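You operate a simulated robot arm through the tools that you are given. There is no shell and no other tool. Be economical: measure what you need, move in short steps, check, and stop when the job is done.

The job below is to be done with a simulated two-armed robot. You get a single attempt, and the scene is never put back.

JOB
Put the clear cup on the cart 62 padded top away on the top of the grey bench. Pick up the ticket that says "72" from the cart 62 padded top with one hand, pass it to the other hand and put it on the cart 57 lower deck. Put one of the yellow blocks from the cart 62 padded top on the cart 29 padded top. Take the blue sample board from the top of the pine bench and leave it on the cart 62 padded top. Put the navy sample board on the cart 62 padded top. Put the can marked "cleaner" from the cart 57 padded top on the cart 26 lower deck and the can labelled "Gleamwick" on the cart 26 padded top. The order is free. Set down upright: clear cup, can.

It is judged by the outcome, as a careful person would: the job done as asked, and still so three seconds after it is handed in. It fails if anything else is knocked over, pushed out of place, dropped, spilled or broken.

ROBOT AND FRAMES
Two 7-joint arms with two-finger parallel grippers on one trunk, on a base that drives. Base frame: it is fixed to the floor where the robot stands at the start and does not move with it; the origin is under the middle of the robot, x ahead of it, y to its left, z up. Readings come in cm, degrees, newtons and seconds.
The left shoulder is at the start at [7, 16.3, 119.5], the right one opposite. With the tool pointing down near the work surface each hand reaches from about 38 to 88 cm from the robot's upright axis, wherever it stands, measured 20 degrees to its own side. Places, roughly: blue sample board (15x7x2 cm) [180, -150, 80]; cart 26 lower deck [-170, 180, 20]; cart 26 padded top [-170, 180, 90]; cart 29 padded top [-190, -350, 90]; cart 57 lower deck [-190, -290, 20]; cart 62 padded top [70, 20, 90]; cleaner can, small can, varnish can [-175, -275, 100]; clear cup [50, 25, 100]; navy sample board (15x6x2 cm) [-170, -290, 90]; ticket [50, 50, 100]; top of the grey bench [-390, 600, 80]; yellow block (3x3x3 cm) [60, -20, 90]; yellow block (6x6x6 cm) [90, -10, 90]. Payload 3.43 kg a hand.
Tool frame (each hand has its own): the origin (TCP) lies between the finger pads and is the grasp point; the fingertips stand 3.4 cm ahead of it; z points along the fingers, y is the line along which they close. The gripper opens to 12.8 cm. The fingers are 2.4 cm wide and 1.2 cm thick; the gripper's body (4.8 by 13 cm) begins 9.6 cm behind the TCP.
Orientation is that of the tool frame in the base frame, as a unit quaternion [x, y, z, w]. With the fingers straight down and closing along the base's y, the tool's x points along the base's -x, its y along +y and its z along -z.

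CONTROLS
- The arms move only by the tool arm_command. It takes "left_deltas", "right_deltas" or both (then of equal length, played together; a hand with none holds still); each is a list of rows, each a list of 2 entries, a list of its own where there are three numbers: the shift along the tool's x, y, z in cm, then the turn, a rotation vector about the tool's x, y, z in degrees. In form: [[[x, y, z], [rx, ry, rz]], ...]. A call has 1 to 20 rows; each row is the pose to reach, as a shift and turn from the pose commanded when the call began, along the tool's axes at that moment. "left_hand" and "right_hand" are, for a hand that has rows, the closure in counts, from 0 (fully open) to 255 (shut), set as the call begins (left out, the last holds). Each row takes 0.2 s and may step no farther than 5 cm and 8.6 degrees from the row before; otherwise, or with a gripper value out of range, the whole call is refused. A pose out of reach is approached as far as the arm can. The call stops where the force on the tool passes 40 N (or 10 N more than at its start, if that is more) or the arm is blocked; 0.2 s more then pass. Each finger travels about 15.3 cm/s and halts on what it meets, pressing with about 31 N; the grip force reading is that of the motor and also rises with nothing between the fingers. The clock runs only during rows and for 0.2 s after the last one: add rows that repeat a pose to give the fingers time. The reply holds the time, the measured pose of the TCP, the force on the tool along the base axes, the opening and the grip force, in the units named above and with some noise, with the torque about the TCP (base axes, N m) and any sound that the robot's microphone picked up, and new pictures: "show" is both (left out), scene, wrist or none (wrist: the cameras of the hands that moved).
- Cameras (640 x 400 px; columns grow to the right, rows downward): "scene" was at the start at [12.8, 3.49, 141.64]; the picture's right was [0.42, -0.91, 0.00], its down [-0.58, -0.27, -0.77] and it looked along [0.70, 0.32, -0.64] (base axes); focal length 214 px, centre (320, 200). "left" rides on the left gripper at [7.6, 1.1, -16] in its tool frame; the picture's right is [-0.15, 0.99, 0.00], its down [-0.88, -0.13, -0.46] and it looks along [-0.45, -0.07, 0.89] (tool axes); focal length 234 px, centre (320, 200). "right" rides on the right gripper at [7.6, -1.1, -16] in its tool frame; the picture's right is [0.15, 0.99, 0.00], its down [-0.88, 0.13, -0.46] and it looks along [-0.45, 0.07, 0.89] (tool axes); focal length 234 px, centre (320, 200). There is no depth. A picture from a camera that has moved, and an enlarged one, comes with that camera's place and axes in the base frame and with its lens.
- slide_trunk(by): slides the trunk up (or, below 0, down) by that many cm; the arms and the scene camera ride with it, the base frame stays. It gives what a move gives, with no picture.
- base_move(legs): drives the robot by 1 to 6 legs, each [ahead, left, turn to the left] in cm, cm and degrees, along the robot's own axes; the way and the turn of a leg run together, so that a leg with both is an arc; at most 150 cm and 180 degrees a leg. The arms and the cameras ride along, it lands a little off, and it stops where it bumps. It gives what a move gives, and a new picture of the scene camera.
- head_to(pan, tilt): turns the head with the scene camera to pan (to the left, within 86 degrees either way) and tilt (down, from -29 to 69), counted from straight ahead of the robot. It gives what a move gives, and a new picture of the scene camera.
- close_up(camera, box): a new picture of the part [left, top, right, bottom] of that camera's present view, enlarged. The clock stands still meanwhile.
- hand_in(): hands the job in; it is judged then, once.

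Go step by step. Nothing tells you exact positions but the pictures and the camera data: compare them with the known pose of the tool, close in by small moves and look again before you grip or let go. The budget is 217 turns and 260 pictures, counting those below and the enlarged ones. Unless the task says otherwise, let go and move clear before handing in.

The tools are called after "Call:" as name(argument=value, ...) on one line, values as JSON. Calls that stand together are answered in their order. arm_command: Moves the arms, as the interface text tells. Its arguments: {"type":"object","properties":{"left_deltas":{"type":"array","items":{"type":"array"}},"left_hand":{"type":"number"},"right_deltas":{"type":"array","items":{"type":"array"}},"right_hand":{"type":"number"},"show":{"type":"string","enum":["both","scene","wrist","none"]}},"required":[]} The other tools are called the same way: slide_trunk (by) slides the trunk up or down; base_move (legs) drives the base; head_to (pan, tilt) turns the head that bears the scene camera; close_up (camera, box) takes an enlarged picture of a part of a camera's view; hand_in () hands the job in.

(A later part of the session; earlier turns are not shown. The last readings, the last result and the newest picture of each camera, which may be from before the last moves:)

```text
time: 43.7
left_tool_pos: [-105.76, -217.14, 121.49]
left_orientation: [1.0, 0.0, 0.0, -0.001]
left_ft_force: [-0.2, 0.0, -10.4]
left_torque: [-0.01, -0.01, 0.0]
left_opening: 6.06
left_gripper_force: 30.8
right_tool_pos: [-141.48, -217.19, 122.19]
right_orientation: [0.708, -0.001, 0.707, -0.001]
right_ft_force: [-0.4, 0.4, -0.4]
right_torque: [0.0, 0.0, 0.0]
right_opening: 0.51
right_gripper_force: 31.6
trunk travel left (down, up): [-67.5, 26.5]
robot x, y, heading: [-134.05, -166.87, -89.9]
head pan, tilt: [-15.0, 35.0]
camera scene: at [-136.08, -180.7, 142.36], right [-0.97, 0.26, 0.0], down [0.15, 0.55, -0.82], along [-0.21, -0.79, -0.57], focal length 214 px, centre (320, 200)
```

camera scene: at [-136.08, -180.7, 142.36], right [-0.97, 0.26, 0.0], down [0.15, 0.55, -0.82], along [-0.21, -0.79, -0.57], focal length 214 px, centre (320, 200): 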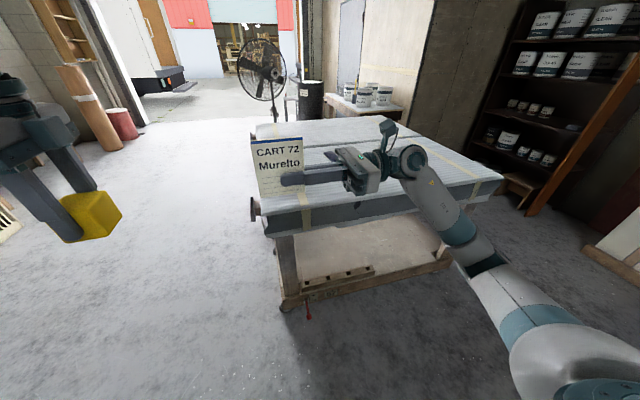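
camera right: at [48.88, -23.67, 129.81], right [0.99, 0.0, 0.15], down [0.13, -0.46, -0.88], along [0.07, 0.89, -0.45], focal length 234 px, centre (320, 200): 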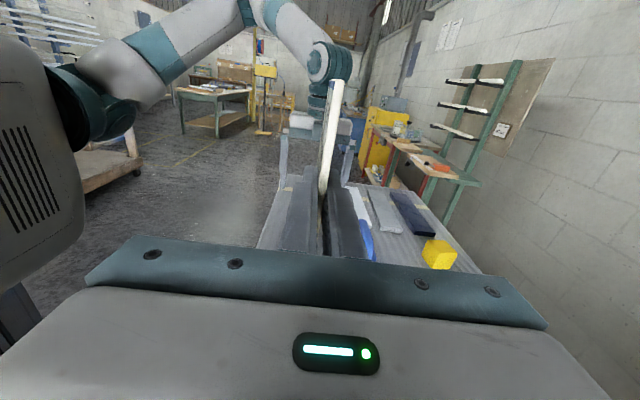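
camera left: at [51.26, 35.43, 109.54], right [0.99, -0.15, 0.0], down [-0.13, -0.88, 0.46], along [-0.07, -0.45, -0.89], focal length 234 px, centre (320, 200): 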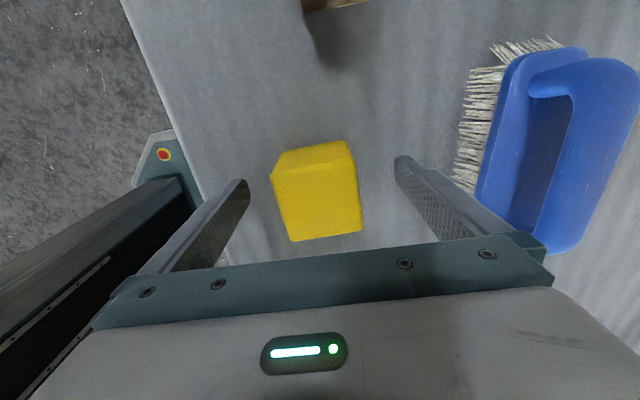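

The free part of cart 57's lower deck is right of the batten, around [-212, -268, 20]. I'll turn the right hand so the ticket lies nearly flat with fingers forward and down, and pull in the left hand.

Call:
arm_command(right_deltas=[[[0.5, -0.6, -2.3], [-4.69, -6.77, -1.5]], [[1, -1.2, -4.6], [-9.38, -13.54, -3]], [[1.5, -1.8, -6.9], [-14.07, -20.31, -4.5]], [[2, -2.4, -9.2], [-18.76, -27.08, -6]], [[2.5, -3, -11.5], [-23.45, -33.85, -7.5]], [[3, -3.6, -13.8], [-28.14, -40.62, -9]], [[3, -4.2, -16.1], [-32.8, -47.4, -10.5]], [[3, -4.8, -18.4], [-37.5, -54.2, -12]], [[3, -5.4, -20.7], [-42.2, -60.9, -13.5]], [[3, -6, -23], [-46.9, -67.7, -15]], [[3, -6.6, -25.3], [-51.6, -74.5, -16.5]], [[3, -7.2, -27.6], [-56.3, -81.2, -18]], [[3, -7.8, -29.9], [-61, -88, -19.5]], [[3, -8, -32], [-65.6, -94.8, -21]], [[3, -8, -32], [-65.6, -94.8, -21]]], left_deltas=[[[0, -1, 0], [0, 0, 0]], [[0, -2, 0], [0, 0, 0]], [[0, -4, 0], [0, 0, 0]], [[0, -6, 0], [0, 0, 0]], [[0, -8, 0], [0, 0, 0]], [[0, -9, 0], [0, 0, 0]], [[0, -9, 0], [0, 0, 0]], [[0, -9, 0], [0, 0, 0]], [[0, -9, 0], [0, 0, 0]], [[0, -9, 0], [0, 0, 0]], [[0, -9, 0], [0, 0, 0]], [[0, -9, 0], [0, 0, 0]], [[0, -9, 0], [0, 0, 0]], [[0, -9, 0], [0, 0, 0]], [[0, -9, 0], [0, 0, 0]]])

```text
time: 46.9
left_tool_pos: [-105.74, -208.08, 121.5]
left_orientation: [1.0, 0.0, 0.0, -0.001]
left_ft_force: [-0.1, -0.1, -11.5]
left_torque: [-0.01, -0.03, 0.02]
left_opening: 6.06
left_gripper_force: 31.1
right_tool_pos: [-174.32, -211.54, 128.13]
right_orientation: [0.857, -0.23, -0.12, 0.445]
right_ft_force: [0.2, 0.4, -0.4]
right_torque: [0.02, -0.01, 0.02]
right_opening: 0.52
right_gripper_force: 31.2
right hand out of reach, approached as far as the arm can: row 12, 13, 14, 15
trunk travel left (down, up): [-67.5, 26.5]
robot x, y, heading: [-134.12, -166.97, -90.1]
head pan, tilt: [-15.0, 35.0]
camera scene: at [-136.11, -180.67, 142.35], right [-0.97, 0.26, 0.0], down [0.15, 0.55, -0.82], along [-0.21, -0.79, -0.57], focal length 214 px, centre (320, 200)
camera right: at [-160.88, -203.54, 136.32], right [-0.16, -0.57, 0.81], down [-0.61, 0.7, 0.37], along [-0.78, -0.44, -0.46], focal length 234 px, centre (320, 200)
camera left: at [-98.12, -209.41, 137.4], right [-0.15, -0.99, 0.0], down [-0.88, 0.13, 0.46], along [-0.45, 0.07, -0.89], focal length 234 px, centre (320, 200)
```

scene: 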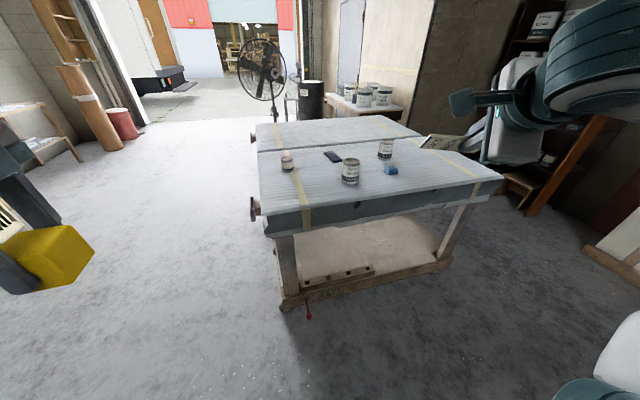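
right: 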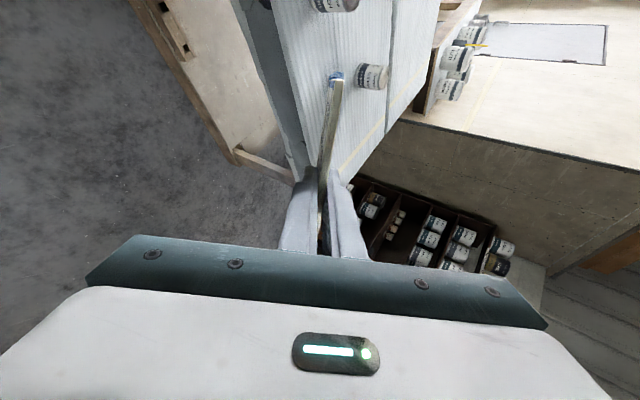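
left: 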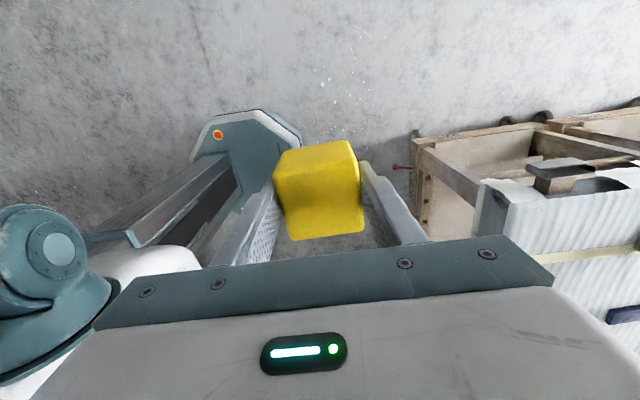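

The ticket is now nearly flat with fingers forward-down. I'll drive to stand right of the batten, turned to heading -60, still clear of the cart.

Call:
base_move(legs=[[0, -65, 0], [2, 0, 30]])

Call:
slide_trunk(by=-65)

Call:
head_to(pan=-45, tilt=30)

```text
time: 51.9
left_tool_pos: [-151.06, -190.02, 121.61]
left_orientation: [0.965, 0.263, 0.0, -0.001]
left_ft_force: [0.2, -0.1, -9.8]
left_torque: [0.01, -0.04, 0.0]
left_opening: 6.04
left_gripper_force: 30.9
right_tool_pos: [-208.33, -227.67, 128.15]
right_orientation: [0.888, 0.003, 0.001, 0.46]
right_ft_force: [-0.2, 0.4, 0.0]
right_torque: [-0.02, 0.0, 0.0]
right_opening: 0.53
right_gripper_force: 31.0
trunk travel left (down, up): [-67.5, 26.5]
robot x, y, heading: [-195.54, -168.91, -59.9]
head pan, tilt: [-15.0, 35.0]
camera scene: at [-191.06, -181.78, 142.36], right [-0.96, -0.26, 0.0], down [-0.15, 0.55, -0.82], along [0.22, -0.79, -0.57], focal length 214 px, centre (320, 200)
```

scene: 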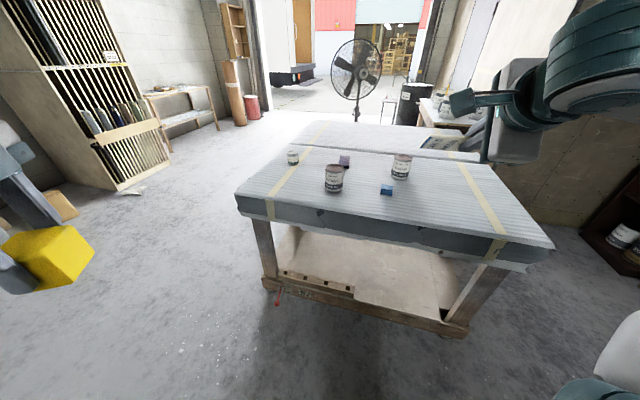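

```text
refused: -65 is not a number from -40 to 40
```

```text
time: 52.8
left_tool_pos: [-151.05, -190.07, 121.46]
left_orientation: [0.965, 0.262, -0.001, -0.001]
left_ft_force: [0.2, 0.1, -11.8]
left_torque: [0.01, -0.03, 0.01]
left_opening: 6.05
left_gripper_force: 31.3
right_tool_pos: [-208.37, -227.73, 128.18]
right_orientation: [0.888, 0.003, 0.0, 0.46]
right_ft_force: [-0.2, -0.2, -0.6]
right_torque: [-0.02, -0.03, 0.01]
right_opening: 0.55
right_gripper_force: 31.3
trunk travel left (down, up): [-67.5, 26.5]
robot x, y, heading: [-196.25, -168.61, -59.6]
head pan, tilt: [-45.0, 30.0]
camera scene: at [-195.67, -182.04, 143.14], right [-0.97, 0.25, 0.0], down [0.13, 0.48, -0.87], along [-0.22, -0.84, -0.5], focal length 214 px, centre (320, 200)
```

scene: 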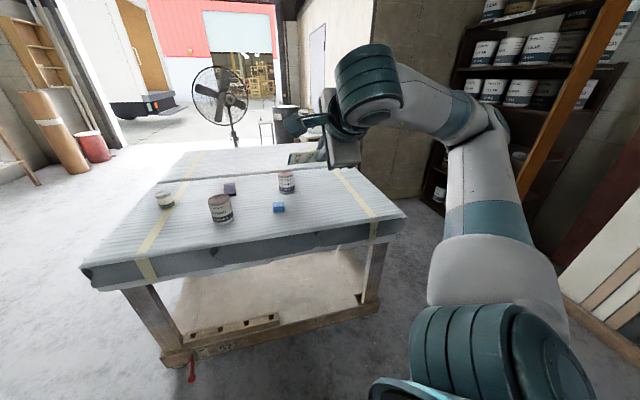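

The view confirms free deck right of the batten. I'll lower the trunk outside the cart.

Call:
slide_trunk(by=-40)

Call:
slide_trunk(by=-25)

Call:
arm_command(right_deltas=[[[0, -2, 0], [0, 0, 0]], [[0, -4, 0], [0, 0, 0]]], show="both")

```text
time: 56.7
left_tool_pos: [-151.03, -189.96, 81.59]
left_orientation: [0.965, 0.262, 0.0, -0.001]
left_ft_force: [-0.1, 0.3, -11.3]
left_torque: [0.01, -0.05, -0.02]
left_opening: 6.04
left_gripper_force: 31.1
right_tool_pos: [-208.38, -227.67, 88.04]
right_orientation: [0.887, 0.002, 0.0, 0.461]
right_ft_force: [0.2, 0.4, 0.2]
right_torque: [0.01, 0.02, 0.02]
right_opening: 0.51
right_gripper_force: 31.1
trunk travel left (down, up): [-27.5, 66.5]
robot x, y, heading: [-196.19, -168.78, -59.8]
head pan, tilt: [-45.0, 30.0]
```

```text
time: 59.2
left_tool_pos: [-151.06, -189.98, 56.46]
left_orientation: [0.965, 0.262, -0.001, 0.0]
left_ft_force: [0.0, 0.4, -10.4]
left_torque: [0.03, 0.0, 0.02]
left_opening: 6.04
left_gripper_force: 31.0
right_tool_pos: [-208.4, -227.52, 63.2]
right_orientation: [0.887, 0.002, 0.001, 0.462]
right_ft_force: [-0.5, -0.1, -0.5]
right_torque: [0.03, 0.03, 0.01]
right_opening: 0.51
right_gripper_force: 30.7
trunk travel left (down, up): [-2.5, 91.5]
robot x, y, heading: [-196.28, -168.77, -59.7]
head pan, tilt: [-45.0, 30.0]
```

```text
time: 59.9
left_tool_pos: [-151.11, -190.01, 56.55]
left_orientation: [0.965, 0.262, -0.001, -0.001]
left_ft_force: [0.0, -0.1, -11.2]
left_torque: [0.03, -0.03, 0.01]
left_opening: 6.04
left_gripper_force: 30.7
right_tool_pos: [-208.46, -227.7, 63.16]
right_orientation: [0.888, 0.002, 0.001, 0.461]
right_ft_force: [0.0, -0.4, -0.5]
right_torque: [0.02, 0.0, 0.03]
right_opening: 0.5
right_gripper_force: 31.0
right hand out of reach, approached as far as the arm can: row 1, 2
trunk travel left (down, up): [-2.5, 91.5]
robot x, y, heading: [-195.93, -168.75, -59.8]
head pan, tilt: [-45.0, 30.0]
camera scene: at [-195.71, -182.0, 78.14], right [-0.97, 0.25, 0.0], down [0.13, 0.48, -0.87], along [-0.22, -0.84, -0.5], focal length 214 px, centre (320, 200)
camera right: at [-200.9, -213.95, 71.33], right [0.15, -0.57, 0.81], down [-0.88, 0.29, 0.37], along [-0.45, -0.77, -0.46], focal length 234 px, centre (320, 200)
```

scene: 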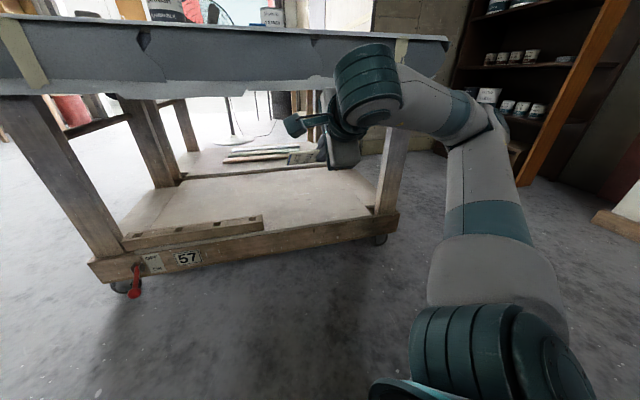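
right: 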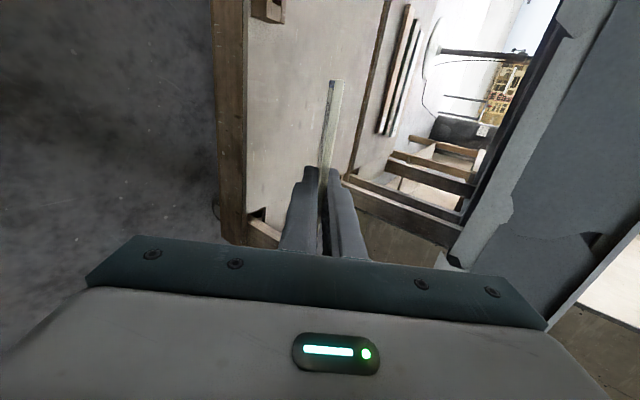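

The arm is at a joint limit with this wrist roll. I'll roll the hand about its finger axis by 170° the other way round, clear of the cart.

Call:
arm_command(right_deltas=[[[0, 0, 0], [0, 0, 8.5]], [[0, 0, 0], [0, 0, 17]], [[0, 0, 0], [0, 0, 25.5]], [[0, 0, 0], [0, 0, 34]], [[0, 0, 0], [0, 0, 42.5]], [[0, 0, 0], [0, 0, 51]], [[0, 0, 0], [0, 0, 59.5]], [[0, 0, 0], [0, 0, 68]], [[0, 0, 0], [0, 0, 76.5]], [[0, 0, 0], [0, 0, 85]], [[0, 0, 0], [0, 0, 93.5]], [[0, 0, 0], [0, 0, 102]], [[0, 0, 0], [0, 0, 110.5]], [[0, 0, 0], [0, 0, 119]], [[0, 0, 0], [0, 0, 127.5]], [[0, 0, 0], [0, 0, 136]], [[0, 0, 0], [0, 0, 144.5]], [[0, 0, 0], [0, 0, 153]], [[0, 0, 0], [0, 0, 161.5]], [[0, 0, 0], [0, 0, 170]]], show="scene")

```text
time: 64.0
left_tool_pos: [-151.06, -190.01, 56.57]
left_orientation: [0.965, 0.262, -0.001, -0.001]
left_ft_force: [0.1, 0.5, -10.6]
left_torque: [0.01, -0.03, -0.02]
left_opening: 6.01
left_gripper_force: 31.0
right_tool_pos: [-208.43, -227.46, 63.04]
right_orientation: [-0.079, 0.885, -0.458, -0.04]
right_ft_force: [-0.1, -0.1, -0.3]
right_torque: [-0.01, 0.0, 0.0]
right_opening: 0.53
right_gripper_force: 31.1
trunk travel left (down, up): [-2.5, 91.5]
robot x, y, heading: [-195.92, -168.83, -59.7]
head pan, tilt: [-45.0, 30.0]
camera scene: at [-195.71, -181.99, 78.14], right [-0.97, 0.25, 0.0], down [0.13, 0.48, -0.87], along [-0.22, -0.84, -0.5], focal length 214 px, centre (320, 200)
```

scene: 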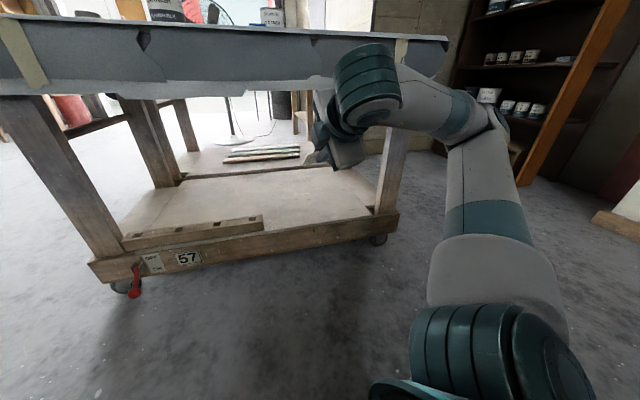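

The roll worked. Testing whether the hand now goes down.

Call:
arm_command(right_deltas=[[[0, 3.3, 2.3], [0, 0, 8]], [[0, 6.6, 4.6], [0, 0, 8]], [[0, 9.9, 6.9], [0, 0, 8]]], show="scene")

```text
time: 64.8
left_tool_pos: [-151.16, -190.01, 56.53]
left_orientation: [0.965, 0.262, -0.001, -0.001]
left_ft_force: [-0.2, 0.9, -10.8]
left_torque: [-0.02, 0.01, 0.02]
left_opening: 6.02
left_gripper_force: 31.3
right_tool_pos: [-209.55, -234.09, 54.46]
right_orientation: [-0.018, 0.887, -0.46, -0.008]
right_ft_force: [0.5, 0.9, -0.5]
right_torque: [0.02, 0.01, 0.0]
right_opening: 0.54
right_gripper_force: 30.2
right hand out of reach, approached as far as the arm can: row 1, 2, 3
trunk travel left (down, up): [-2.5, 91.5]
robot x, y, heading: [-196.15, -168.84, -59.7]
head pan, tilt: [-45.0, 30.0]
camera scene: at [-195.72, -182.0, 78.14], right [-0.97, 0.25, 0.0], down [0.13, 0.48, -0.87], along [-0.22, -0.84, -0.5], focal length 214 px, centre (320, 200)
```

scene: 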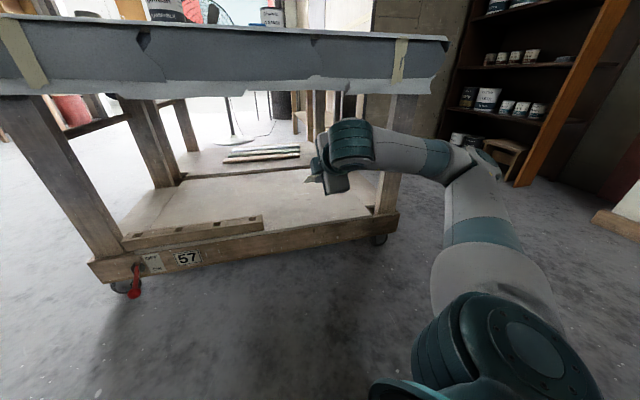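

The arm is too folded; it needs to reach farther out. I'll extend forward first, then down.

Call:
arm_command(right_deltas=[[[1, -1.7, 2.5], [0, 0, 0]], [[2, -3.4, 5], [0, 0, 0]], [[2, 0, 7], [0, 0, 0]], [[2, 3, 10], [0, 0, 0]], [[2, 6.5, 12.5], [0, 0, 0]], [[2, 10, 15], [0, 0, 0]], [[2, 13.5, 17.5], [0, 0, 0]], [[2, 15, 20], [0, 0, 0]], [[2, 15, 20], [0, 0, 0]]], show="both")

```text
time: 66.8
left_tool_pos: [-151.0, -190.05, 56.43]
left_orientation: [0.965, 0.264, -0.001, 0.0]
left_ft_force: [-0.6, -1.1, -10.4]
left_torque: [0.02, -0.02, -0.01]
left_opening: 6.01
left_gripper_force: 30.1
right_tool_pos: [-211.74, -241.58, 30.75]
right_orientation: [-0.017, 0.888, -0.46, -0.008]
right_ft_force: [0.8, 0.0, -0.2]
right_torque: [-0.03, -0.02, 0.01]
right_opening: 0.55
right_gripper_force: 31.4
trunk travel left (down, up): [-2.5, 91.5]
robot x, y, heading: [-195.95, -168.64, -59.6]
head pan, tilt: [-45.0, 30.0]
camera scene: at [-195.72, -182.0, 78.14], right [-0.97, 0.25, 0.0], down [0.13, 0.48, -0.87], along [-0.22, -0.84, -0.5], focal length 214 px, centre (320, 200)
camera right: at [-219.34, -229.41, 40.95], right [-0.18, 0.57, -0.8], down [0.87, 0.47, 0.13], along [0.45, -0.68, -0.58], focal length 234 px, centre (320, 200)
```

scene: 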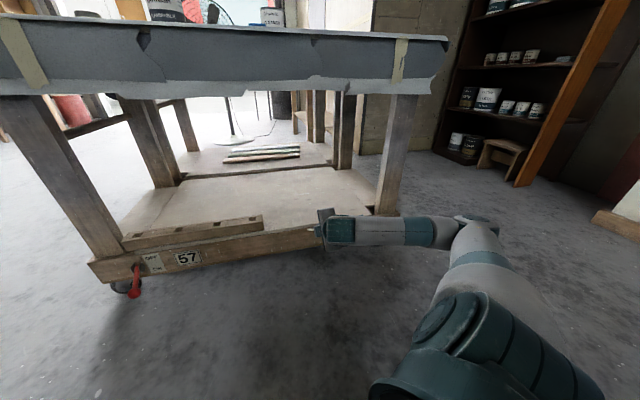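
right: 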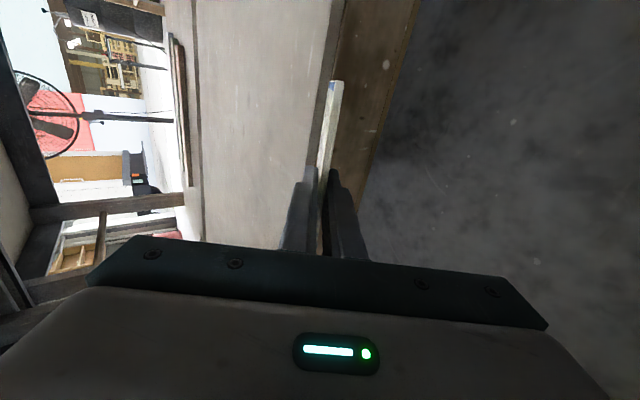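

The hand is low enough now. I'll drive straight toward the cart so the ticket goes over the deck under the top.

Call:
base_move(legs=[[22.5, -13.2, 0]])

Call:
close_up(camera="right", box=[0, 0, 640, 400])

```text
time: 68.7
left_tool_pos: [-150.87, -215.99, 56.57]
left_orientation: [0.965, 0.262, -0.001, 0.0]
left_ft_force: [0.2, -0.1, -11.1]
left_torque: [-0.02, -0.04, -0.02]
left_opening: 6.03
left_gripper_force: 31.2
right_tool_pos: [-211.7, -267.64, 30.72]
right_orientation: [-0.018, 0.888, -0.46, -0.007]
right_ft_force: [1.2, -0.7, -1.0]
right_torque: [0.05, -0.03, 0.03]
right_opening: 0.52
right_gripper_force: 31.2
trunk travel left (down, up): [-2.5, 91.5]
robot x, y, heading: [-196.03, -194.92, -59.6]
head pan, tilt: [-45.0, 30.0]
camera scene: at [-195.65, -208.14, 78.14], right [-0.97, 0.25, 0.0], down [0.13, 0.48, -0.87], along [-0.22, -0.84, -0.5], focal length 214 px, centre (320, 200)
```

scene: 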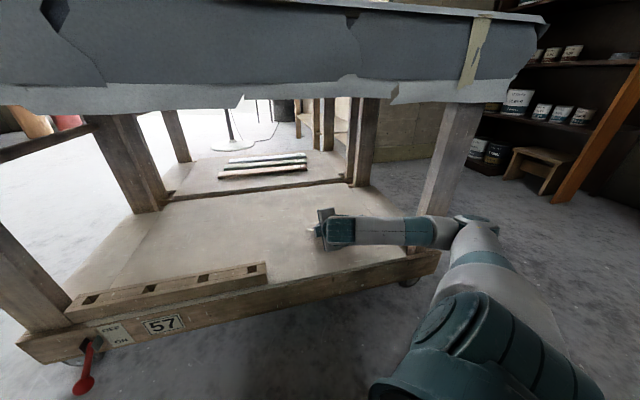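

```text
1.00 times, centred on (320, 200) of right (not enlarged: the box is as wide or as high as the picture)
camera zoom: at [-219.22, -255.57, 40.99], right [-0.19, 0.57, -0.8], down [0.87, 0.47, 0.13], along [0.45, -0.68, -0.58], focal length 234 px, centre (320, 200)
```

zoom: 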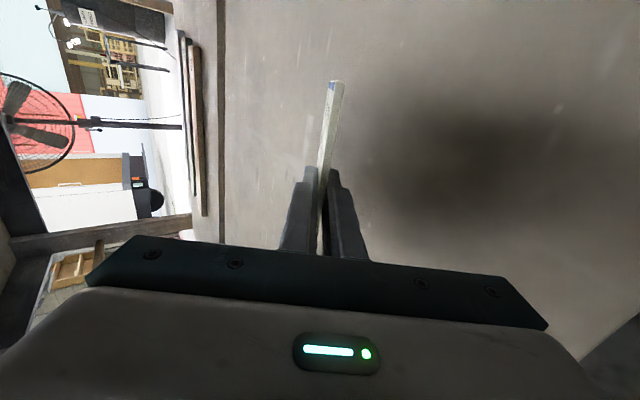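

The ticket is over the clear deck. I'll flatten the pitch 10° and lower until light contact.

Call:
arm_command(right_deltas=[[[0, 1.2, 0.9], [5, 0, 0]], [[0, 2.5, 1.7], [10, 0, 0]], [[0, 3.3, 2.3], [10, 0, 0]], [[0, 4.1, 2.85], [10, 0, 0]], [[0, 4.9, 3.4], [10, 0, 0]], [[0, 5.7, 4], [10, 0, 0]], [[0, 6.5, 4.5], [10, 0, 0]], [[0, 7.3, 5.1], [10, 0, 0]]], show="wrist")

```text
time: 70.5
left_tool_pos: [-151.05, -216.11, 56.53]
left_orientation: [0.965, 0.262, 0.0, -0.002]
left_ft_force: [0.0, 0.9, -10.6]
left_torque: [0.02, -0.01, -0.02]
left_opening: 6.0
left_gripper_force: 30.5
right_tool_pos: [-212.76, -271.01, 32.05]
right_orientation: [-0.022, 0.87, -0.493, -0.001]
right_ft_force: [0.4, -0.7, 0.0]
right_torque: [-0.02, 0.01, 0.01]
right_opening: 0.5
right_gripper_force: 31.1
right hand out of reach, approached as far as the arm can: row 1, 2, 3, 4, 5, 6, 7, 8
trunk travel left (down, up): [-2.5, 91.5]
robot x, y, heading: [-195.87, -194.88, -59.6]
head pan, tilt: [-45.0, 30.0]
camera right: at [-220.55, -258.36, 41.33], right [-0.19, 0.5, -0.84], down [0.87, 0.49, 0.1], along [0.46, -0.71, -0.53], focal length 234 px, centre (320, 200)
```

right: 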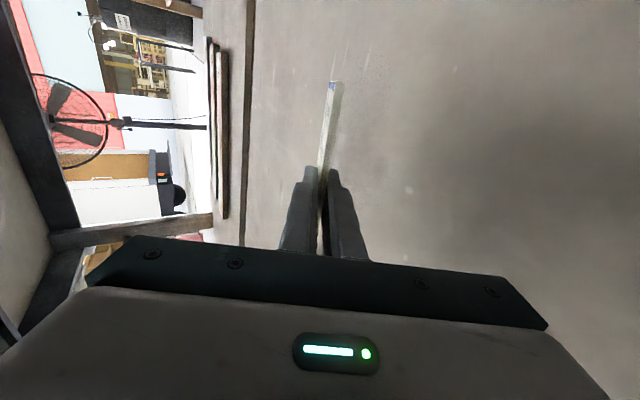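

Flattening is out of reach; I'll instead go down at the steeper pitch.

Call:
arm_command(right_deltas=[[[0, 0, 0], [-5, 0, 0]], [[0, 1.7, 1], [-10, 0, 0]], [[0, 3.4, 2], [-10, 0, 0]], [[0, 5.1, 3], [-10, 0, 0]], [[0, 6.0, 3.6], [-10, 0, 0]], [[0, 6.9, 4.1], [-10, 0, 0]]], show="both")

```text
time: 71.4
left_tool_pos: [-150.93, -215.96, 56.47]
left_orientation: [0.965, 0.262, -0.001, -0.002]
left_ft_force: [-0.7, -1.1, -9.3]
left_torque: [-0.03, -0.03, -0.02]
left_opening: 6.0
left_gripper_force: 31.2
right_tool_pos: [-212.84, -271.46, 29.67]
right_orientation: [-0.02, 0.902, -0.43, -0.001]
right_ft_force: [-0.6, 2.6, 19.7]
right_torque: [-0.97, -0.52, 0.18]
right_opening: 0.55
right_gripper_force: 30.4
trunk travel left (down, up): [-2.5, 91.5]
robot x, y, heading: [-196.04, -194.65, -59.5]
head pan, tilt: [-45.0, 30.0]
stopped in row 4 (right hand): the force on the tool passed its limit at 43 N (the readings are from after the stop); the commanded pose is now the measured one
camera scene: at [-195.63, -207.96, 78.19], right [-0.97, 0.25, 0.0], down [0.13, 0.48, -0.87], along [-0.22, -0.84, -0.5], focal length 214 px, centre (320, 200)
camera right: at [-220.57, -260.16, 40.82], right [-0.18, 0.62, -0.76], down [0.87, 0.47, 0.17], along [0.46, -0.63, -0.62], focal length 234 px, centre (320, 200)
```

scene: 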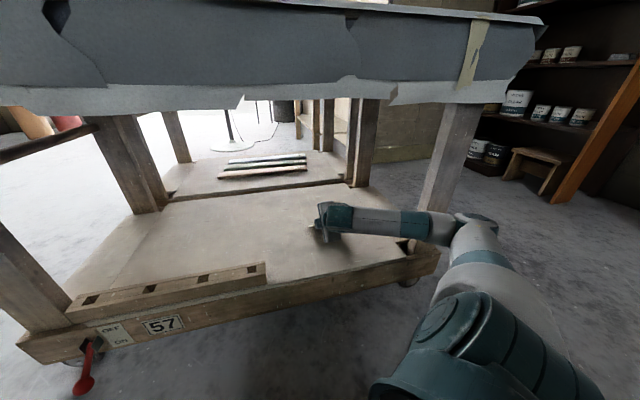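
right: 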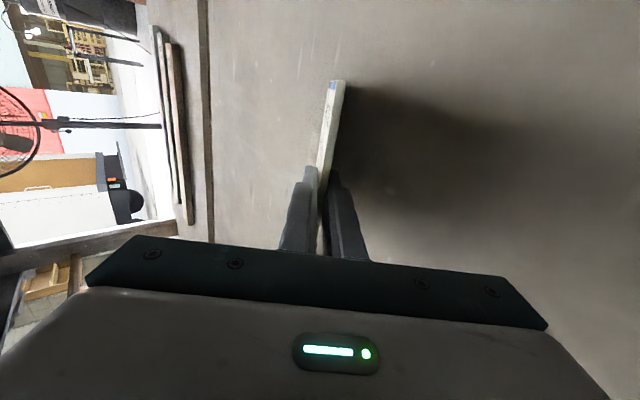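

The ticket's front edge touches the deck. I'll ease up slightly, open a little, and withdraw backward along the fingers.

Call:
arm_command(right_deltas=[[[0, -0.5, 0], [0, 0, 0]], [[0, -0.5, 0], [0, 0, 0]], [[0, -0.5, 0], [0, 0, 0]]], right_hand=205, show="wrist")

```text
time: 72.2
left_tool_pos: [-151.07, -216.06, 56.5]
left_orientation: [0.965, 0.263, 0.0, -0.001]
left_ft_force: [-0.2, -0.2, -11.1]
left_torque: [0.02, -0.04, 0.04]
left_opening: 5.97
left_gripper_force: 31.0
right_tool_pos: [-212.74, -271.76, 29.56]
right_orientation: [-0.021, 0.905, -0.425, -0.001]
right_ft_force: [0.2, 0.1, -0.2]
right_torque: [0.05, -0.02, -0.02]
right_opening: 2.55
right_gripper_force: 0.7
trunk travel left (down, up): [-2.5, 91.5]
robot x, y, heading: [-196.01, -195.03, -59.5]
head pan, tilt: [-45.0, 30.0]
camera right: at [-220.52, -260.51, 40.73], right [-0.18, 0.63, -0.76], down [0.87, 0.46, 0.17], along [0.46, -0.63, -0.63], focal length 234 px, centre (320, 200)
```

right: 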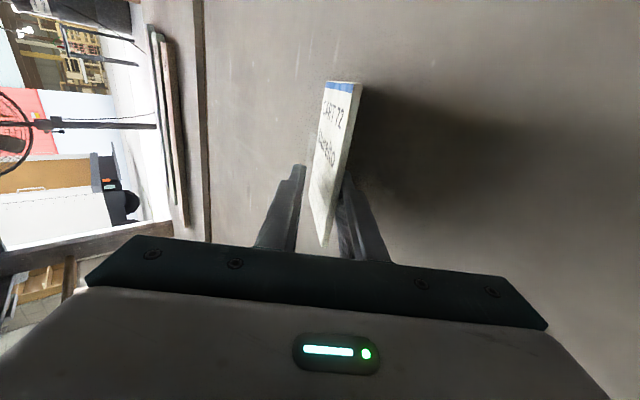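

The ticket now rests on the lower finger and the deck. I'll withdraw along the fingers so it settles flat.

Call:
arm_command(right_deltas=[[[0, 0, -2], [0, 0, 0]], [[0, 0, -4], [0, 0, 0]], [[0, 0, -6], [0, 0, 0]], [[0, 0, -8], [0, 0, 0]], [[0, 0, -10], [0, 0, 0]], [[0, 0, -12], [0, 0, 0]]], show="both")

```text
time: 73.6
left_tool_pos: [-150.85, -216.11, 56.56]
left_orientation: [0.965, 0.262, 0.0, -0.001]
left_ft_force: [-0.3, 0.4, -10.7]
left_torque: [0.03, -0.02, 0.0]
left_opening: 6.03
left_gripper_force: 31.1
right_tool_pos: [-213.1, -262.5, 37.14]
right_orientation: [-0.021, 0.905, -0.424, -0.003]
right_ft_force: [0.8, -0.4, 0.2]
right_torque: [0.04, 0.0, 0.0]
right_opening: 2.51
right_gripper_force: 0.2
trunk travel left (down, up): [-2.5, 91.5]
robot x, y, heading: [-195.89, -195.13, -59.9]
head pan, tilt: [-45.0, 30.0]
camera scene: at [-195.66, -208.12, 78.14], right [-0.97, 0.25, 0.0], down [0.13, 0.48, -0.87], along [-0.22, -0.84, -0.5], focal length 214 px, centre (320, 200)
camera right: at [-220.79, -251.29, 48.4], right [-0.19, 0.63, -0.76], down [0.87, 0.46, 0.17], along [0.46, -0.63, -0.63], focal length 234 px, centre (320, 200)
```

scene: 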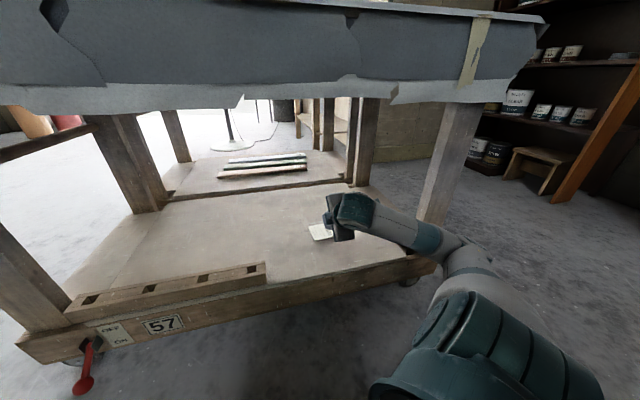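
right: 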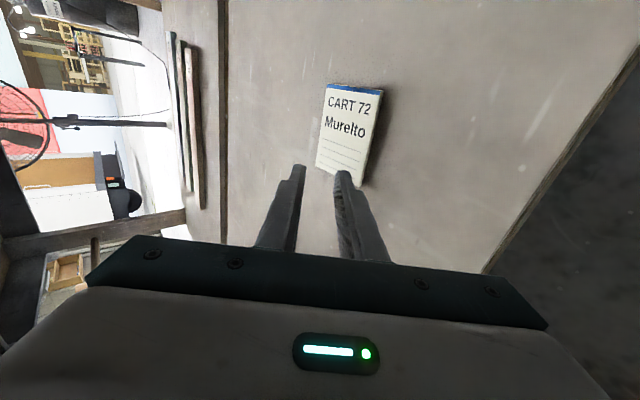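

The ticket lies flat on cart 57's lower deck. I'll back out and raise the trunk.

Call:
base_move(legs=[[-34.5, 20, 0]])

Call:
slide_trunk(by=40)

Call:
slide_trunk(by=25)

Call:
head_to(pan=-20, tilt=30)

```text
time: 76.0
left_tool_pos: [-150.97, -176.26, 56.53]
left_orientation: [0.965, 0.263, 0.0, 0.0]
left_ft_force: [0.1, -1.1, -10.4]
left_torque: [0.06, -0.04, -0.02]
left_opening: 6.05
left_gripper_force: 31.2
right_tool_pos: [-213.07, -222.94, 37.17]
right_orientation: [-0.022, 0.905, -0.424, -0.001]
right_ft_force: [-1.0, 0.1, -0.4]
right_torque: [0.0, -0.02, -0.01]
right_opening: 2.49
right_gripper_force: 0.0
trunk travel left (down, up): [-2.5, 91.5]
robot x, y, heading: [-195.88, -154.96, -59.5]
head pan, tilt: [-45.0, 30.0]
camera scene: at [-195.73, -168.36, 78.14], right [-0.97, 0.25, 0.0], down [0.12, 0.48, -0.87], along [-0.22, -0.84, -0.5], focal length 214 px, centre (320, 200)
```

scene: 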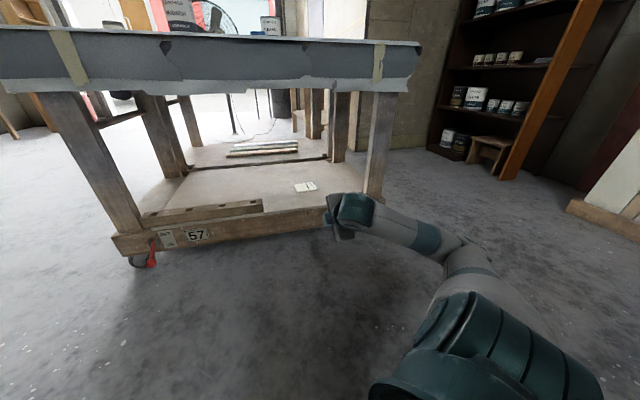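

```text
time: 79.9
left_tool_pos: [-150.98, -176.2, 96.46]
left_orientation: [0.965, 0.264, -0.001, -0.001]
left_ft_force: [-0.3, -0.2, -11.3]
left_torque: [0.01, -0.06, 0.01]
left_opening: 5.99
left_gripper_force: 31.6
right_tool_pos: [-212.99, -222.86, 77.3]
right_orientation: [-0.021, 0.905, -0.424, -0.002]
right_ft_force: [-0.4, -0.4, 0.1]
right_torque: [0.01, 0.01, -0.01]
right_opening: 2.51
right_gripper_force: 0.1
trunk travel left (down, up): [-42.5, 51.5]
robot x, y, heading: [-195.79, -155.13, -59.6]
head pan, tilt: [-45.0, 30.0]
```

```text
time: 82.5
left_tool_pos: [-150.96, -176.34, 121.38]
left_orientation: [0.965, 0.263, -0.001, -0.001]
left_ft_force: [0.3, 0.3, -10.9]
left_torque: [0.04, -0.02, -0.01]
left_opening: 5.99
left_gripper_force: 30.7
right_tool_pos: [-212.98, -222.84, 102.26]
right_orientation: [-0.022, 0.905, -0.424, -0.002]
right_ft_force: [-0.8, -0.8, -0.8]
right_torque: [0.01, -0.02, 0.0]
right_opening: 2.51
right_gripper_force: 0.1
trunk travel left (down, up): [-67.5, 26.5]
robot x, y, heading: [-196.32, -155.11, -59.6]
head pan, tilt: [-45.0, 30.0]
```

```text
time: 83.3
left_tool_pos: [-151.0, -176.17, 121.48]
left_orientation: [0.965, 0.263, 0.0, 0.0]
left_ft_force: [-1.3, 0.7, -11.7]
left_torque: [0.02, -0.04, 0.02]
left_opening: 6.0
left_gripper_force: 31.1
right_tool_pos: [-213.01, -222.88, 102.19]
right_orientation: [-0.021, 0.905, -0.424, -0.002]
right_ft_force: [-0.3, 0.6, -0.2]
right_torque: [-0.02, 0.02, 0.02]
right_opening: 2.52
right_gripper_force: 0.0
trunk travel left (down, up): [-67.5, 26.5]
robot x, y, heading: [-195.8, -155.34, -59.5]
head pan, tilt: [-20.0, 30.0]
camera scene: at [-191.79, -168.53, 143.14], right [-0.98, -0.18, 0.0], down [-0.09, 0.49, -0.87], along [0.16, -0.85, -0.5], focal length 214 px, centre (320, 200)
```

scene: 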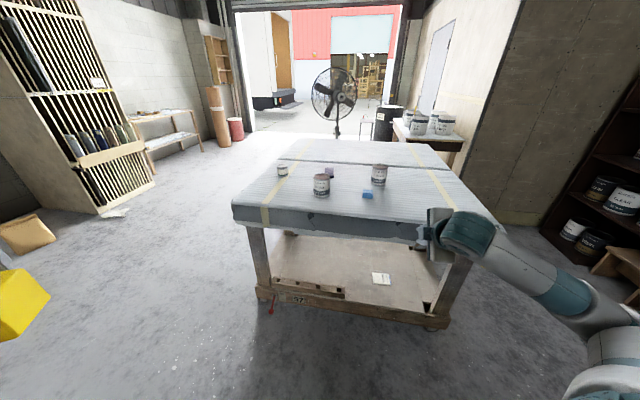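

Everything is fine; I'll zoom in on the cans and boards to read them.

Call:
close_up(camera="scene", box=[265, 150, 405, 210])

```text
4.57 times, centred on (335, 180) of scene
camera zoom: at [-191.79, -168.53, 143.14], right [-0.98, -0.18, 0.0], down [-0.09, 0.49, -0.87], along [0.16, -0.85, -0.5], focal length 980 px, centre (251, 291)
```

zoom: 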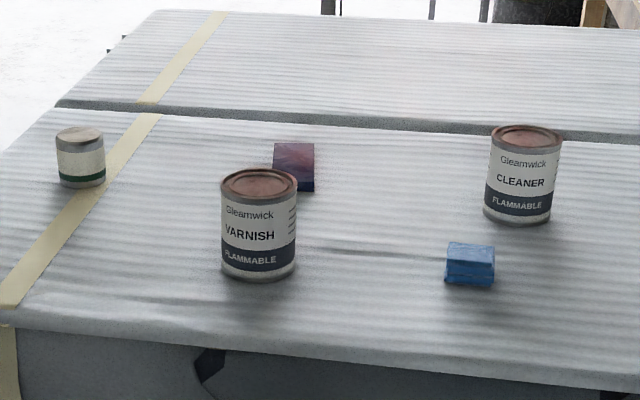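

The cans: "Gleamwick VARNISH", "Gleamwick CLEANER", and a small one to check later. I'll return the right hand to fingers-down.

Call:
arm_command(right_deltas=[[[-2, -0.4, -2.6], [-5, 2.9, 6.2]], [[-4, -0.8, -5.2], [-10, 5.8, 12.4]], [[-6.2, -1.2, -7.9], [-15.1, 8.7, 18.7]], [[-8.3, -1.6, -10.5], [-20.1, 11.6, 24.9]], [[-10.3, -2, -13.2], [-25.1, 14.5, 31.1]], [[-12.4, -2.4, -15.8], [-30.1, 17.4, 37.3]], [[-14.5, -2.8, -18.4], [-35.2, 20.3, 43.6]], [[-16.5, -3.2, -21], [-40.2, 23.2, 49.8]], [[-18.6, -3.6, -23.7], [-45.2, 26.1, 56]], [[-18.6, -3.6, -23.7], [-45.2, 26.1, 56]]], right_hand=0, show="none")

```text
time: 85.7
left_tool_pos: [-149.92, -176.03, 120.9]
left_orientation: [0.965, 0.264, -0.003, -0.003]
left_ft_force: [1.8, 0.0, -11.9]
left_torque: [0.0, 0.07, -0.01]
left_opening: 6.01
left_gripper_force: 30.7
right_tool_pos: [-188.18, -236.64, 133.14]
right_orientation: [0.402, 0.913, 0.023, 0.069]
right_ft_force: [1.5, 0.8, -0.3]
right_torque: [-0.05, 0.2, 0.01]
right_opening: 12.81
right_gripper_force: 0.0
right hand out of reach, approached as far as the arm can: row 2, 3, 4, 5, 6, 7, 8, 9, 10
trunk travel left (down, up): [-67.5, 26.5]
robot x, y, heading: [-195.82, -154.9, -59.3]
head pan, tilt: [-20.0, 30.0]
stopped in row 10 (right hand): the arm was blocked; the commanded pose is now the measured one
```

The right arm ended in an odd spot; let me look at it.

Call:
head_to(pan=-25, tilt=10)

```text
time: 86.6
left_tool_pos: [-151.22, -176.36, 121.6]
left_orientation: [0.965, 0.263, 0.001, -0.001]
left_ft_force: [-0.9, -0.6, -9.8]
left_torque: [0.01, -0.05, 0.0]
left_opening: 6.0
left_gripper_force: 31.2
right_tool_pos: [-189.39, -236.96, 133.16]
right_orientation: [0.402, 0.913, 0.027, 0.07]
right_ft_force: [-0.3, 0.0, 0.0]
right_torque: [0.01, -0.04, -0.03]
right_opening: 12.8
right_gripper_force: 0.0
trunk travel left (down, up): [-67.5, 26.5]
robot x, y, heading: [-196.27, -155.25, -59.5]
head pan, tilt: [-25.0, 10.0]
camera scene: at [-192.8, -169.01, 146.37], right [-1.0, -0.09, 0.0], down [-0.02, 0.17, -0.98], along [0.09, -0.98, -0.18], focal length 214 px, centre (320, 200)
```

scene: 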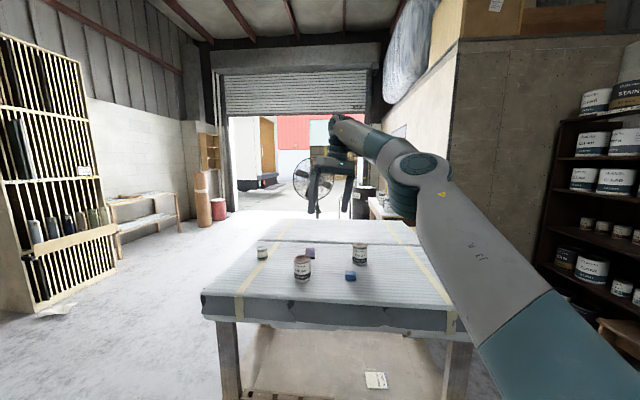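

The hand is stretched out forward, clear of the cart. I'll pull it back to a neutral pose.

Call:
arm_command(right_deltas=[[[2.8, 1.8, 0], [0.8, 0.7, 1.5]], [[5.6, 3.6, 1], [1.7, 1.4, 3]], [[8.4, 5.4, 3], [2.5, 2, 4.5]], [[11.2, 7.1, 5], [3.4, 2.7, 6]], [[14, 8.9, 7], [4.2, 3.4, 7.5]], [[16.8, 10.7, 9], [5, 4, 9]], [[19.6, 12.4, 11], [5.9, 4.7, 10.5]], [[22.4, 14.2, 12.3], [6.7, 5.4, 11.9]], [[22.4, 14.2, 12.3], [6.7, 5.4, 11.9]]], show="scene")

```text
time: 88.6
left_tool_pos: [-150.97, -176.25, 121.45]
left_orientation: [0.964, 0.264, 0.0, -0.001]
left_ft_force: [-0.4, 0.6, -11.5]
left_torque: [0.0, -0.02, 0.01]
left_opening: 5.98
left_gripper_force: 31.1
right_tool_pos: [-192.15, -238.61, 128.95]
right_orientation: [0.48, 0.877, 0.01, -0.007]
right_ft_force: [-0.3, -0.1, 0.9]
right_torque: [-0.03, 0.02, 0.0]
right_opening: 12.82
right_gripper_force: 0.1
right hand out of reach, approached as far as the arm can: row 1, 2, 3, 4, 5, 6, 7, 8, 9
trunk travel left (down, up): [-67.5, 26.5]
robot x, y, heading: [-196.62, -155.32, -59.7]
head pan, tilt: [-25.0, 10.0]
camera scene: at [-192.54, -168.85, 146.38], right [-1.0, -0.09, 0.0], down [-0.02, 0.17, -0.98], along [0.09, -0.98, -0.17], focal length 214 px, centre (320, 200)
```

scene: 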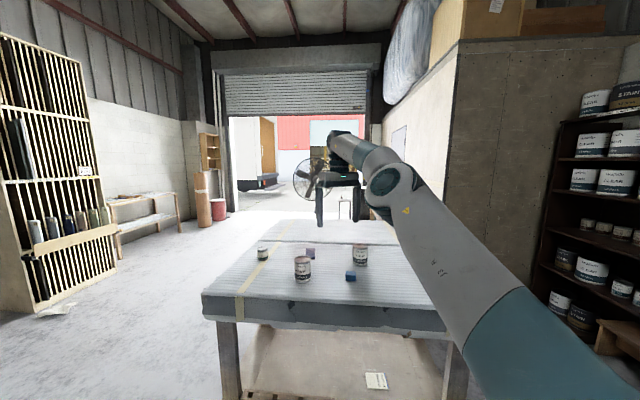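

The arm is on an awkward elbow branch. I'll unwind by reversing to the earlier pitched pose.

Call:
arm_command(right_deltas=[[[2.7, -1.2, 1], [5, -2.9, -6.2]], [[5.5, -2.4, 3], [10, -5.8, -12.4]], [[8.2, -3.6, 5], [15.1, -8.7, -18.7]], [[11, -4.8, 7], [20.1, -11.6, -24.9]], [[13.7, -5.9, 9], [25.1, -14.5, -31.1]], [[16.5, -7.1, 11], [30.1, -17.4, -37.3]], [[19.2, -8.3, 13], [35.2, -20.3, -43.6]], [[22, -9.5, 15], [40.2, -23.2, -49.8]], [[24.7, -10.7, 17], [45.2, -26.1, -56]], [[24.7, -10.7, 19], [45.2, -26.1, -56]]], show="scene")

```text
time: 91.0
left_tool_pos: [-150.92, -176.22, 121.31]
left_orientation: [0.965, 0.263, -0.001, -0.003]
left_ft_force: [0.6, -0.4, -11.0]
left_torque: [0.03, 0.04, 0.02]
left_opening: 6.0
left_gripper_force: 31.0
right_tool_pos: [-212.8, -222.54, 127.79]
right_orientation: [0.028, 0.81, -0.58, 0.08]
right_ft_force: [-0.3, -0.1, 0.2]
right_torque: [0.0, 0.03, -0.05]
right_opening: 12.79
right_gripper_force: 0.1
right hand out of reach, approached as far as the arm can: row 1, 2, 3, 4, 5, 6, 7
trunk travel left (down, up): [-67.5, 26.5]
robot x, y, heading: [-196.18, -155.14, -59.5]
head pan, tilt: [-25.0, 10.0]
stopped in row 10 (right hand): the arm was blocked; the commanded pose is now the measured one
camera scene: at [-192.38, -168.89, 146.37], right [-1.0, -0.09, 0.0], down [-0.02, 0.17, -0.98], along [0.09, -0.98, -0.17], focal length 214 px, centre (320, 200)
```

scene: 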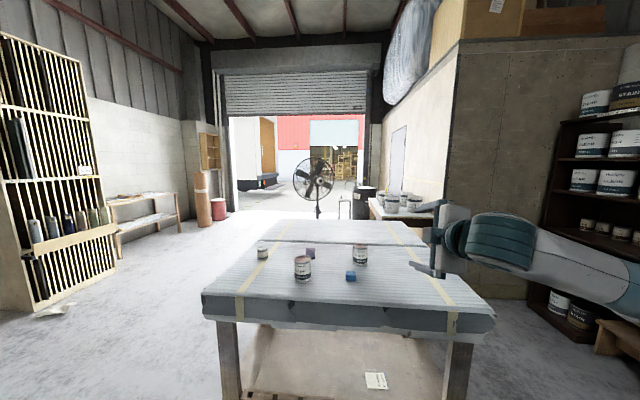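

Now I'll roll back by -170° about the finger axis.

Call:
arm_command(right_deltas=[[[0, 0, 0], [0, 0, -8.5]], [[0, 0, 0], [0, 0, -17]], [[0, 0, 0], [0, 0, -25.5]], [[0, 0, 0], [0, 0, -34]], [[0, 0, 0], [0, 0, -42.5]], [[0, 0, 0], [0, 0, -51]], [[0, 0, 0], [0, 0, -59.5]], [[0, 0, 0], [0, 0, -68]], [[0, 0, 0], [0, 0, -76.5]], [[0, 0, 0], [0, 0, -85]], [[0, 0, 0], [0, 0, -93.5]], [[0, 0, 0], [0, 0, -102]], [[0, 0, 0], [0, 0, -110.5]], [[0, 0, 0], [0, 0, -119]], [[0, 0, 0], [0, 0, -127.5]], [[0, 0, 0], [0, 0, -136]], [[0, 0, 0], [0, 0, -144.5]], [[0, 0, 0], [0, 0, -153]], [[0, 0, 0], [0, 0, -161.5]], [[0, 0, 0], [0, 0, -170]]], show="scene")

```text
time: 95.2
left_tool_pos: [-151.11, -176.31, 121.46]
left_orientation: [0.965, 0.262, 0.0, -0.001]
left_ft_force: [0.6, -0.5, -11.3]
left_torque: [0.07, -0.02, -0.02]
left_opening: 5.99
left_gripper_force: 30.9
right_tool_pos: [-213.11, -222.66, 127.68]
right_orientation: [0.805, -0.098, 0.13, 0.571]
right_ft_force: [0.0, -0.2, 0.1]
right_torque: [0.04, 0.02, -0.01]
right_opening: 12.81
right_gripper_force: 0.0
trunk travel left (down, up): [-67.5, 26.5]
robot x, y, heading: [-196.23, -155.09, -59.3]
head pan, tilt: [-25.0, 10.0]
camera scene: at [-192.61, -168.92, 146.37], right [-1.0, -0.09, 0.0], down [-0.02, 0.17, -0.98], along [0.09, -0.98, -0.17], focal length 214 px, centre (320, 200)
```

scene: 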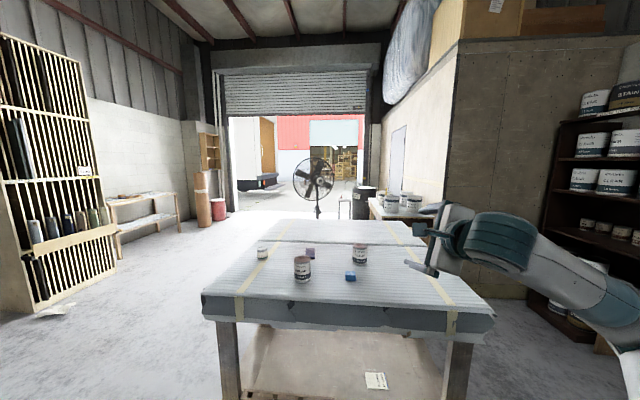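

Now I'll reverse the earlier rotation, back to the handover-like pose (fingers pointing left).

Call:
arm_command(right_deltas=[[[1.9, -1.3, -0.9], [5.8, 5.04, 1.81]], [[3.8, -2.6, -1.8], [11.6, 10.08, 3.62]], [[5.7, -3.9, -2.7], [17.4, 15.12, 5.43]], [[7.6, -5.2, -3.6], [23.2, 20.16, 7.24]], [[9.5, -6.5, -4.5], [29, 25.2, 9.05]], [[11.4, -7.8, -5.4], [34.8, 30.24, 10.86]], [[13.3, -9.1, -6.3], [40.6, 35.28, 12.67]], [[15.2, -10.4, -7.2], [46.4, 40.32, 14.48]], [[17.1, -11.7, -8.1], [52.2, 45.36, 16.29]], [[19, -13, -9], [58, 50.4, 18.1]], [[21, -14.3, -9.8], [63.8, 55.44, 19.9]], [[23, -15.7, -10.7], [69.6, 60.5, 21.7]], [[25, -17, -11.6], [75.4, 65.5, 23.5]], [[27, -18.3, -12.5], [81.2, 70.6, 25.3]], [[28.7, -19.6, -13.4], [87, 75.6, 27.1]], [[28.7, -19.6, -13.4], [87, 75.6, 27.1]]], show="scene")

```text
time: 98.6
left_tool_pos: [-151.14, -176.23, 121.37]
left_orientation: [0.965, 0.262, 0.0, -0.001]
left_ft_force: [0.5, 0.6, -10.0]
left_torque: [0.0, -0.05, 0.01]
left_opening: 5.98
left_gripper_force: 30.8
right_tool_pos: [-181.29, -203.75, 123.77]
right_orientation: [0.681, 0.186, 0.683, -0.187]
right_ft_force: [-0.2, -0.2, -0.3]
right_torque: [0.01, -0.02, -0.03]
right_opening: 12.81
right_gripper_force: 0.0
trunk travel left (down, up): [-67.5, 26.5]
robot x, y, heading: [-196.38, -155.41, -59.5]
head pan, tilt: [-25.0, 10.0]
camera scene: at [-192.68, -168.89, 146.38], right [-1.0, -0.09, 0.0], down [-0.02, 0.17, -0.98], along [0.09, -0.98, -0.17], focal length 214 px, centre (320, 200)
```

scene: 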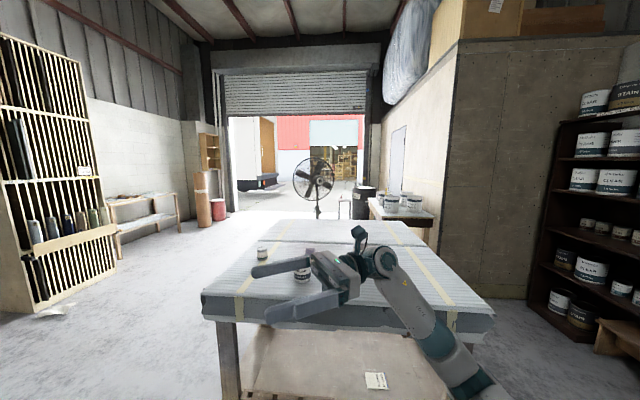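

Back at the handover pose; now I'll reverse to neutral fingers-down.

Call:
arm_command(right_deltas=[[[0, 0, -1], [4.62, -4.62, -4.62]], [[0, 0, -2], [9.24, -9.24, -9.24]], [[0, 0, -3], [13.86, -13.86, -13.86]], [[0, 0, -4], [18.48, -18.48, -18.48]], [[0, 0, -5], [23.1, -23.1, -23.1]], [[0, 0, -6], [27.7, -27.7, -27.7]], [[0, 0, -7], [32.3, -32.3, -32.3]], [[0, 0, -8], [36.9, -36.9, -36.9]], [[0, 0, -9], [41.5, -41.5, -41.5]], [[0, 0, -10], [46.2, -46.2, -46.2]], [[0, 0, -11], [50.8, -50.8, -50.8]], [[0, 0, -12], [55.4, -55.4, -55.4]], [[0, 0, -12], [60, -60, -60]], [[0, 0, -12], [64.7, -64.7, -64.7]], [[0, 0, -12], [69.28, -69.28, -69.28]], [[0, 0, -12], [69.28, -69.28, -69.28]]], show="none")

```text
time: 102.0
left_tool_pos: [-151.19, -176.33, 121.49]
left_orientation: [0.965, 0.262, -0.001, -0.002]
left_ft_force: [0.3, -0.3, -10.5]
left_torque: [0.01, -0.01, 0.02]
left_opening: 6.0
left_gripper_force: 31.2
right_tool_pos: [-191.56, -210.08, 123.66]
right_orientation: [0.496, 0.868, 0.001, -0.001]
right_ft_force: [0.5, -0.5, 0.5]
right_torque: [-0.01, 0.01, -0.02]
right_opening: 12.8
right_gripper_force: 0.1
trunk travel left (down, up): [-67.5, 26.5]
robot x, y, heading: [-196.04, -155.31, -59.4]
head pan, tilt: [-25.0, 10.0]
```

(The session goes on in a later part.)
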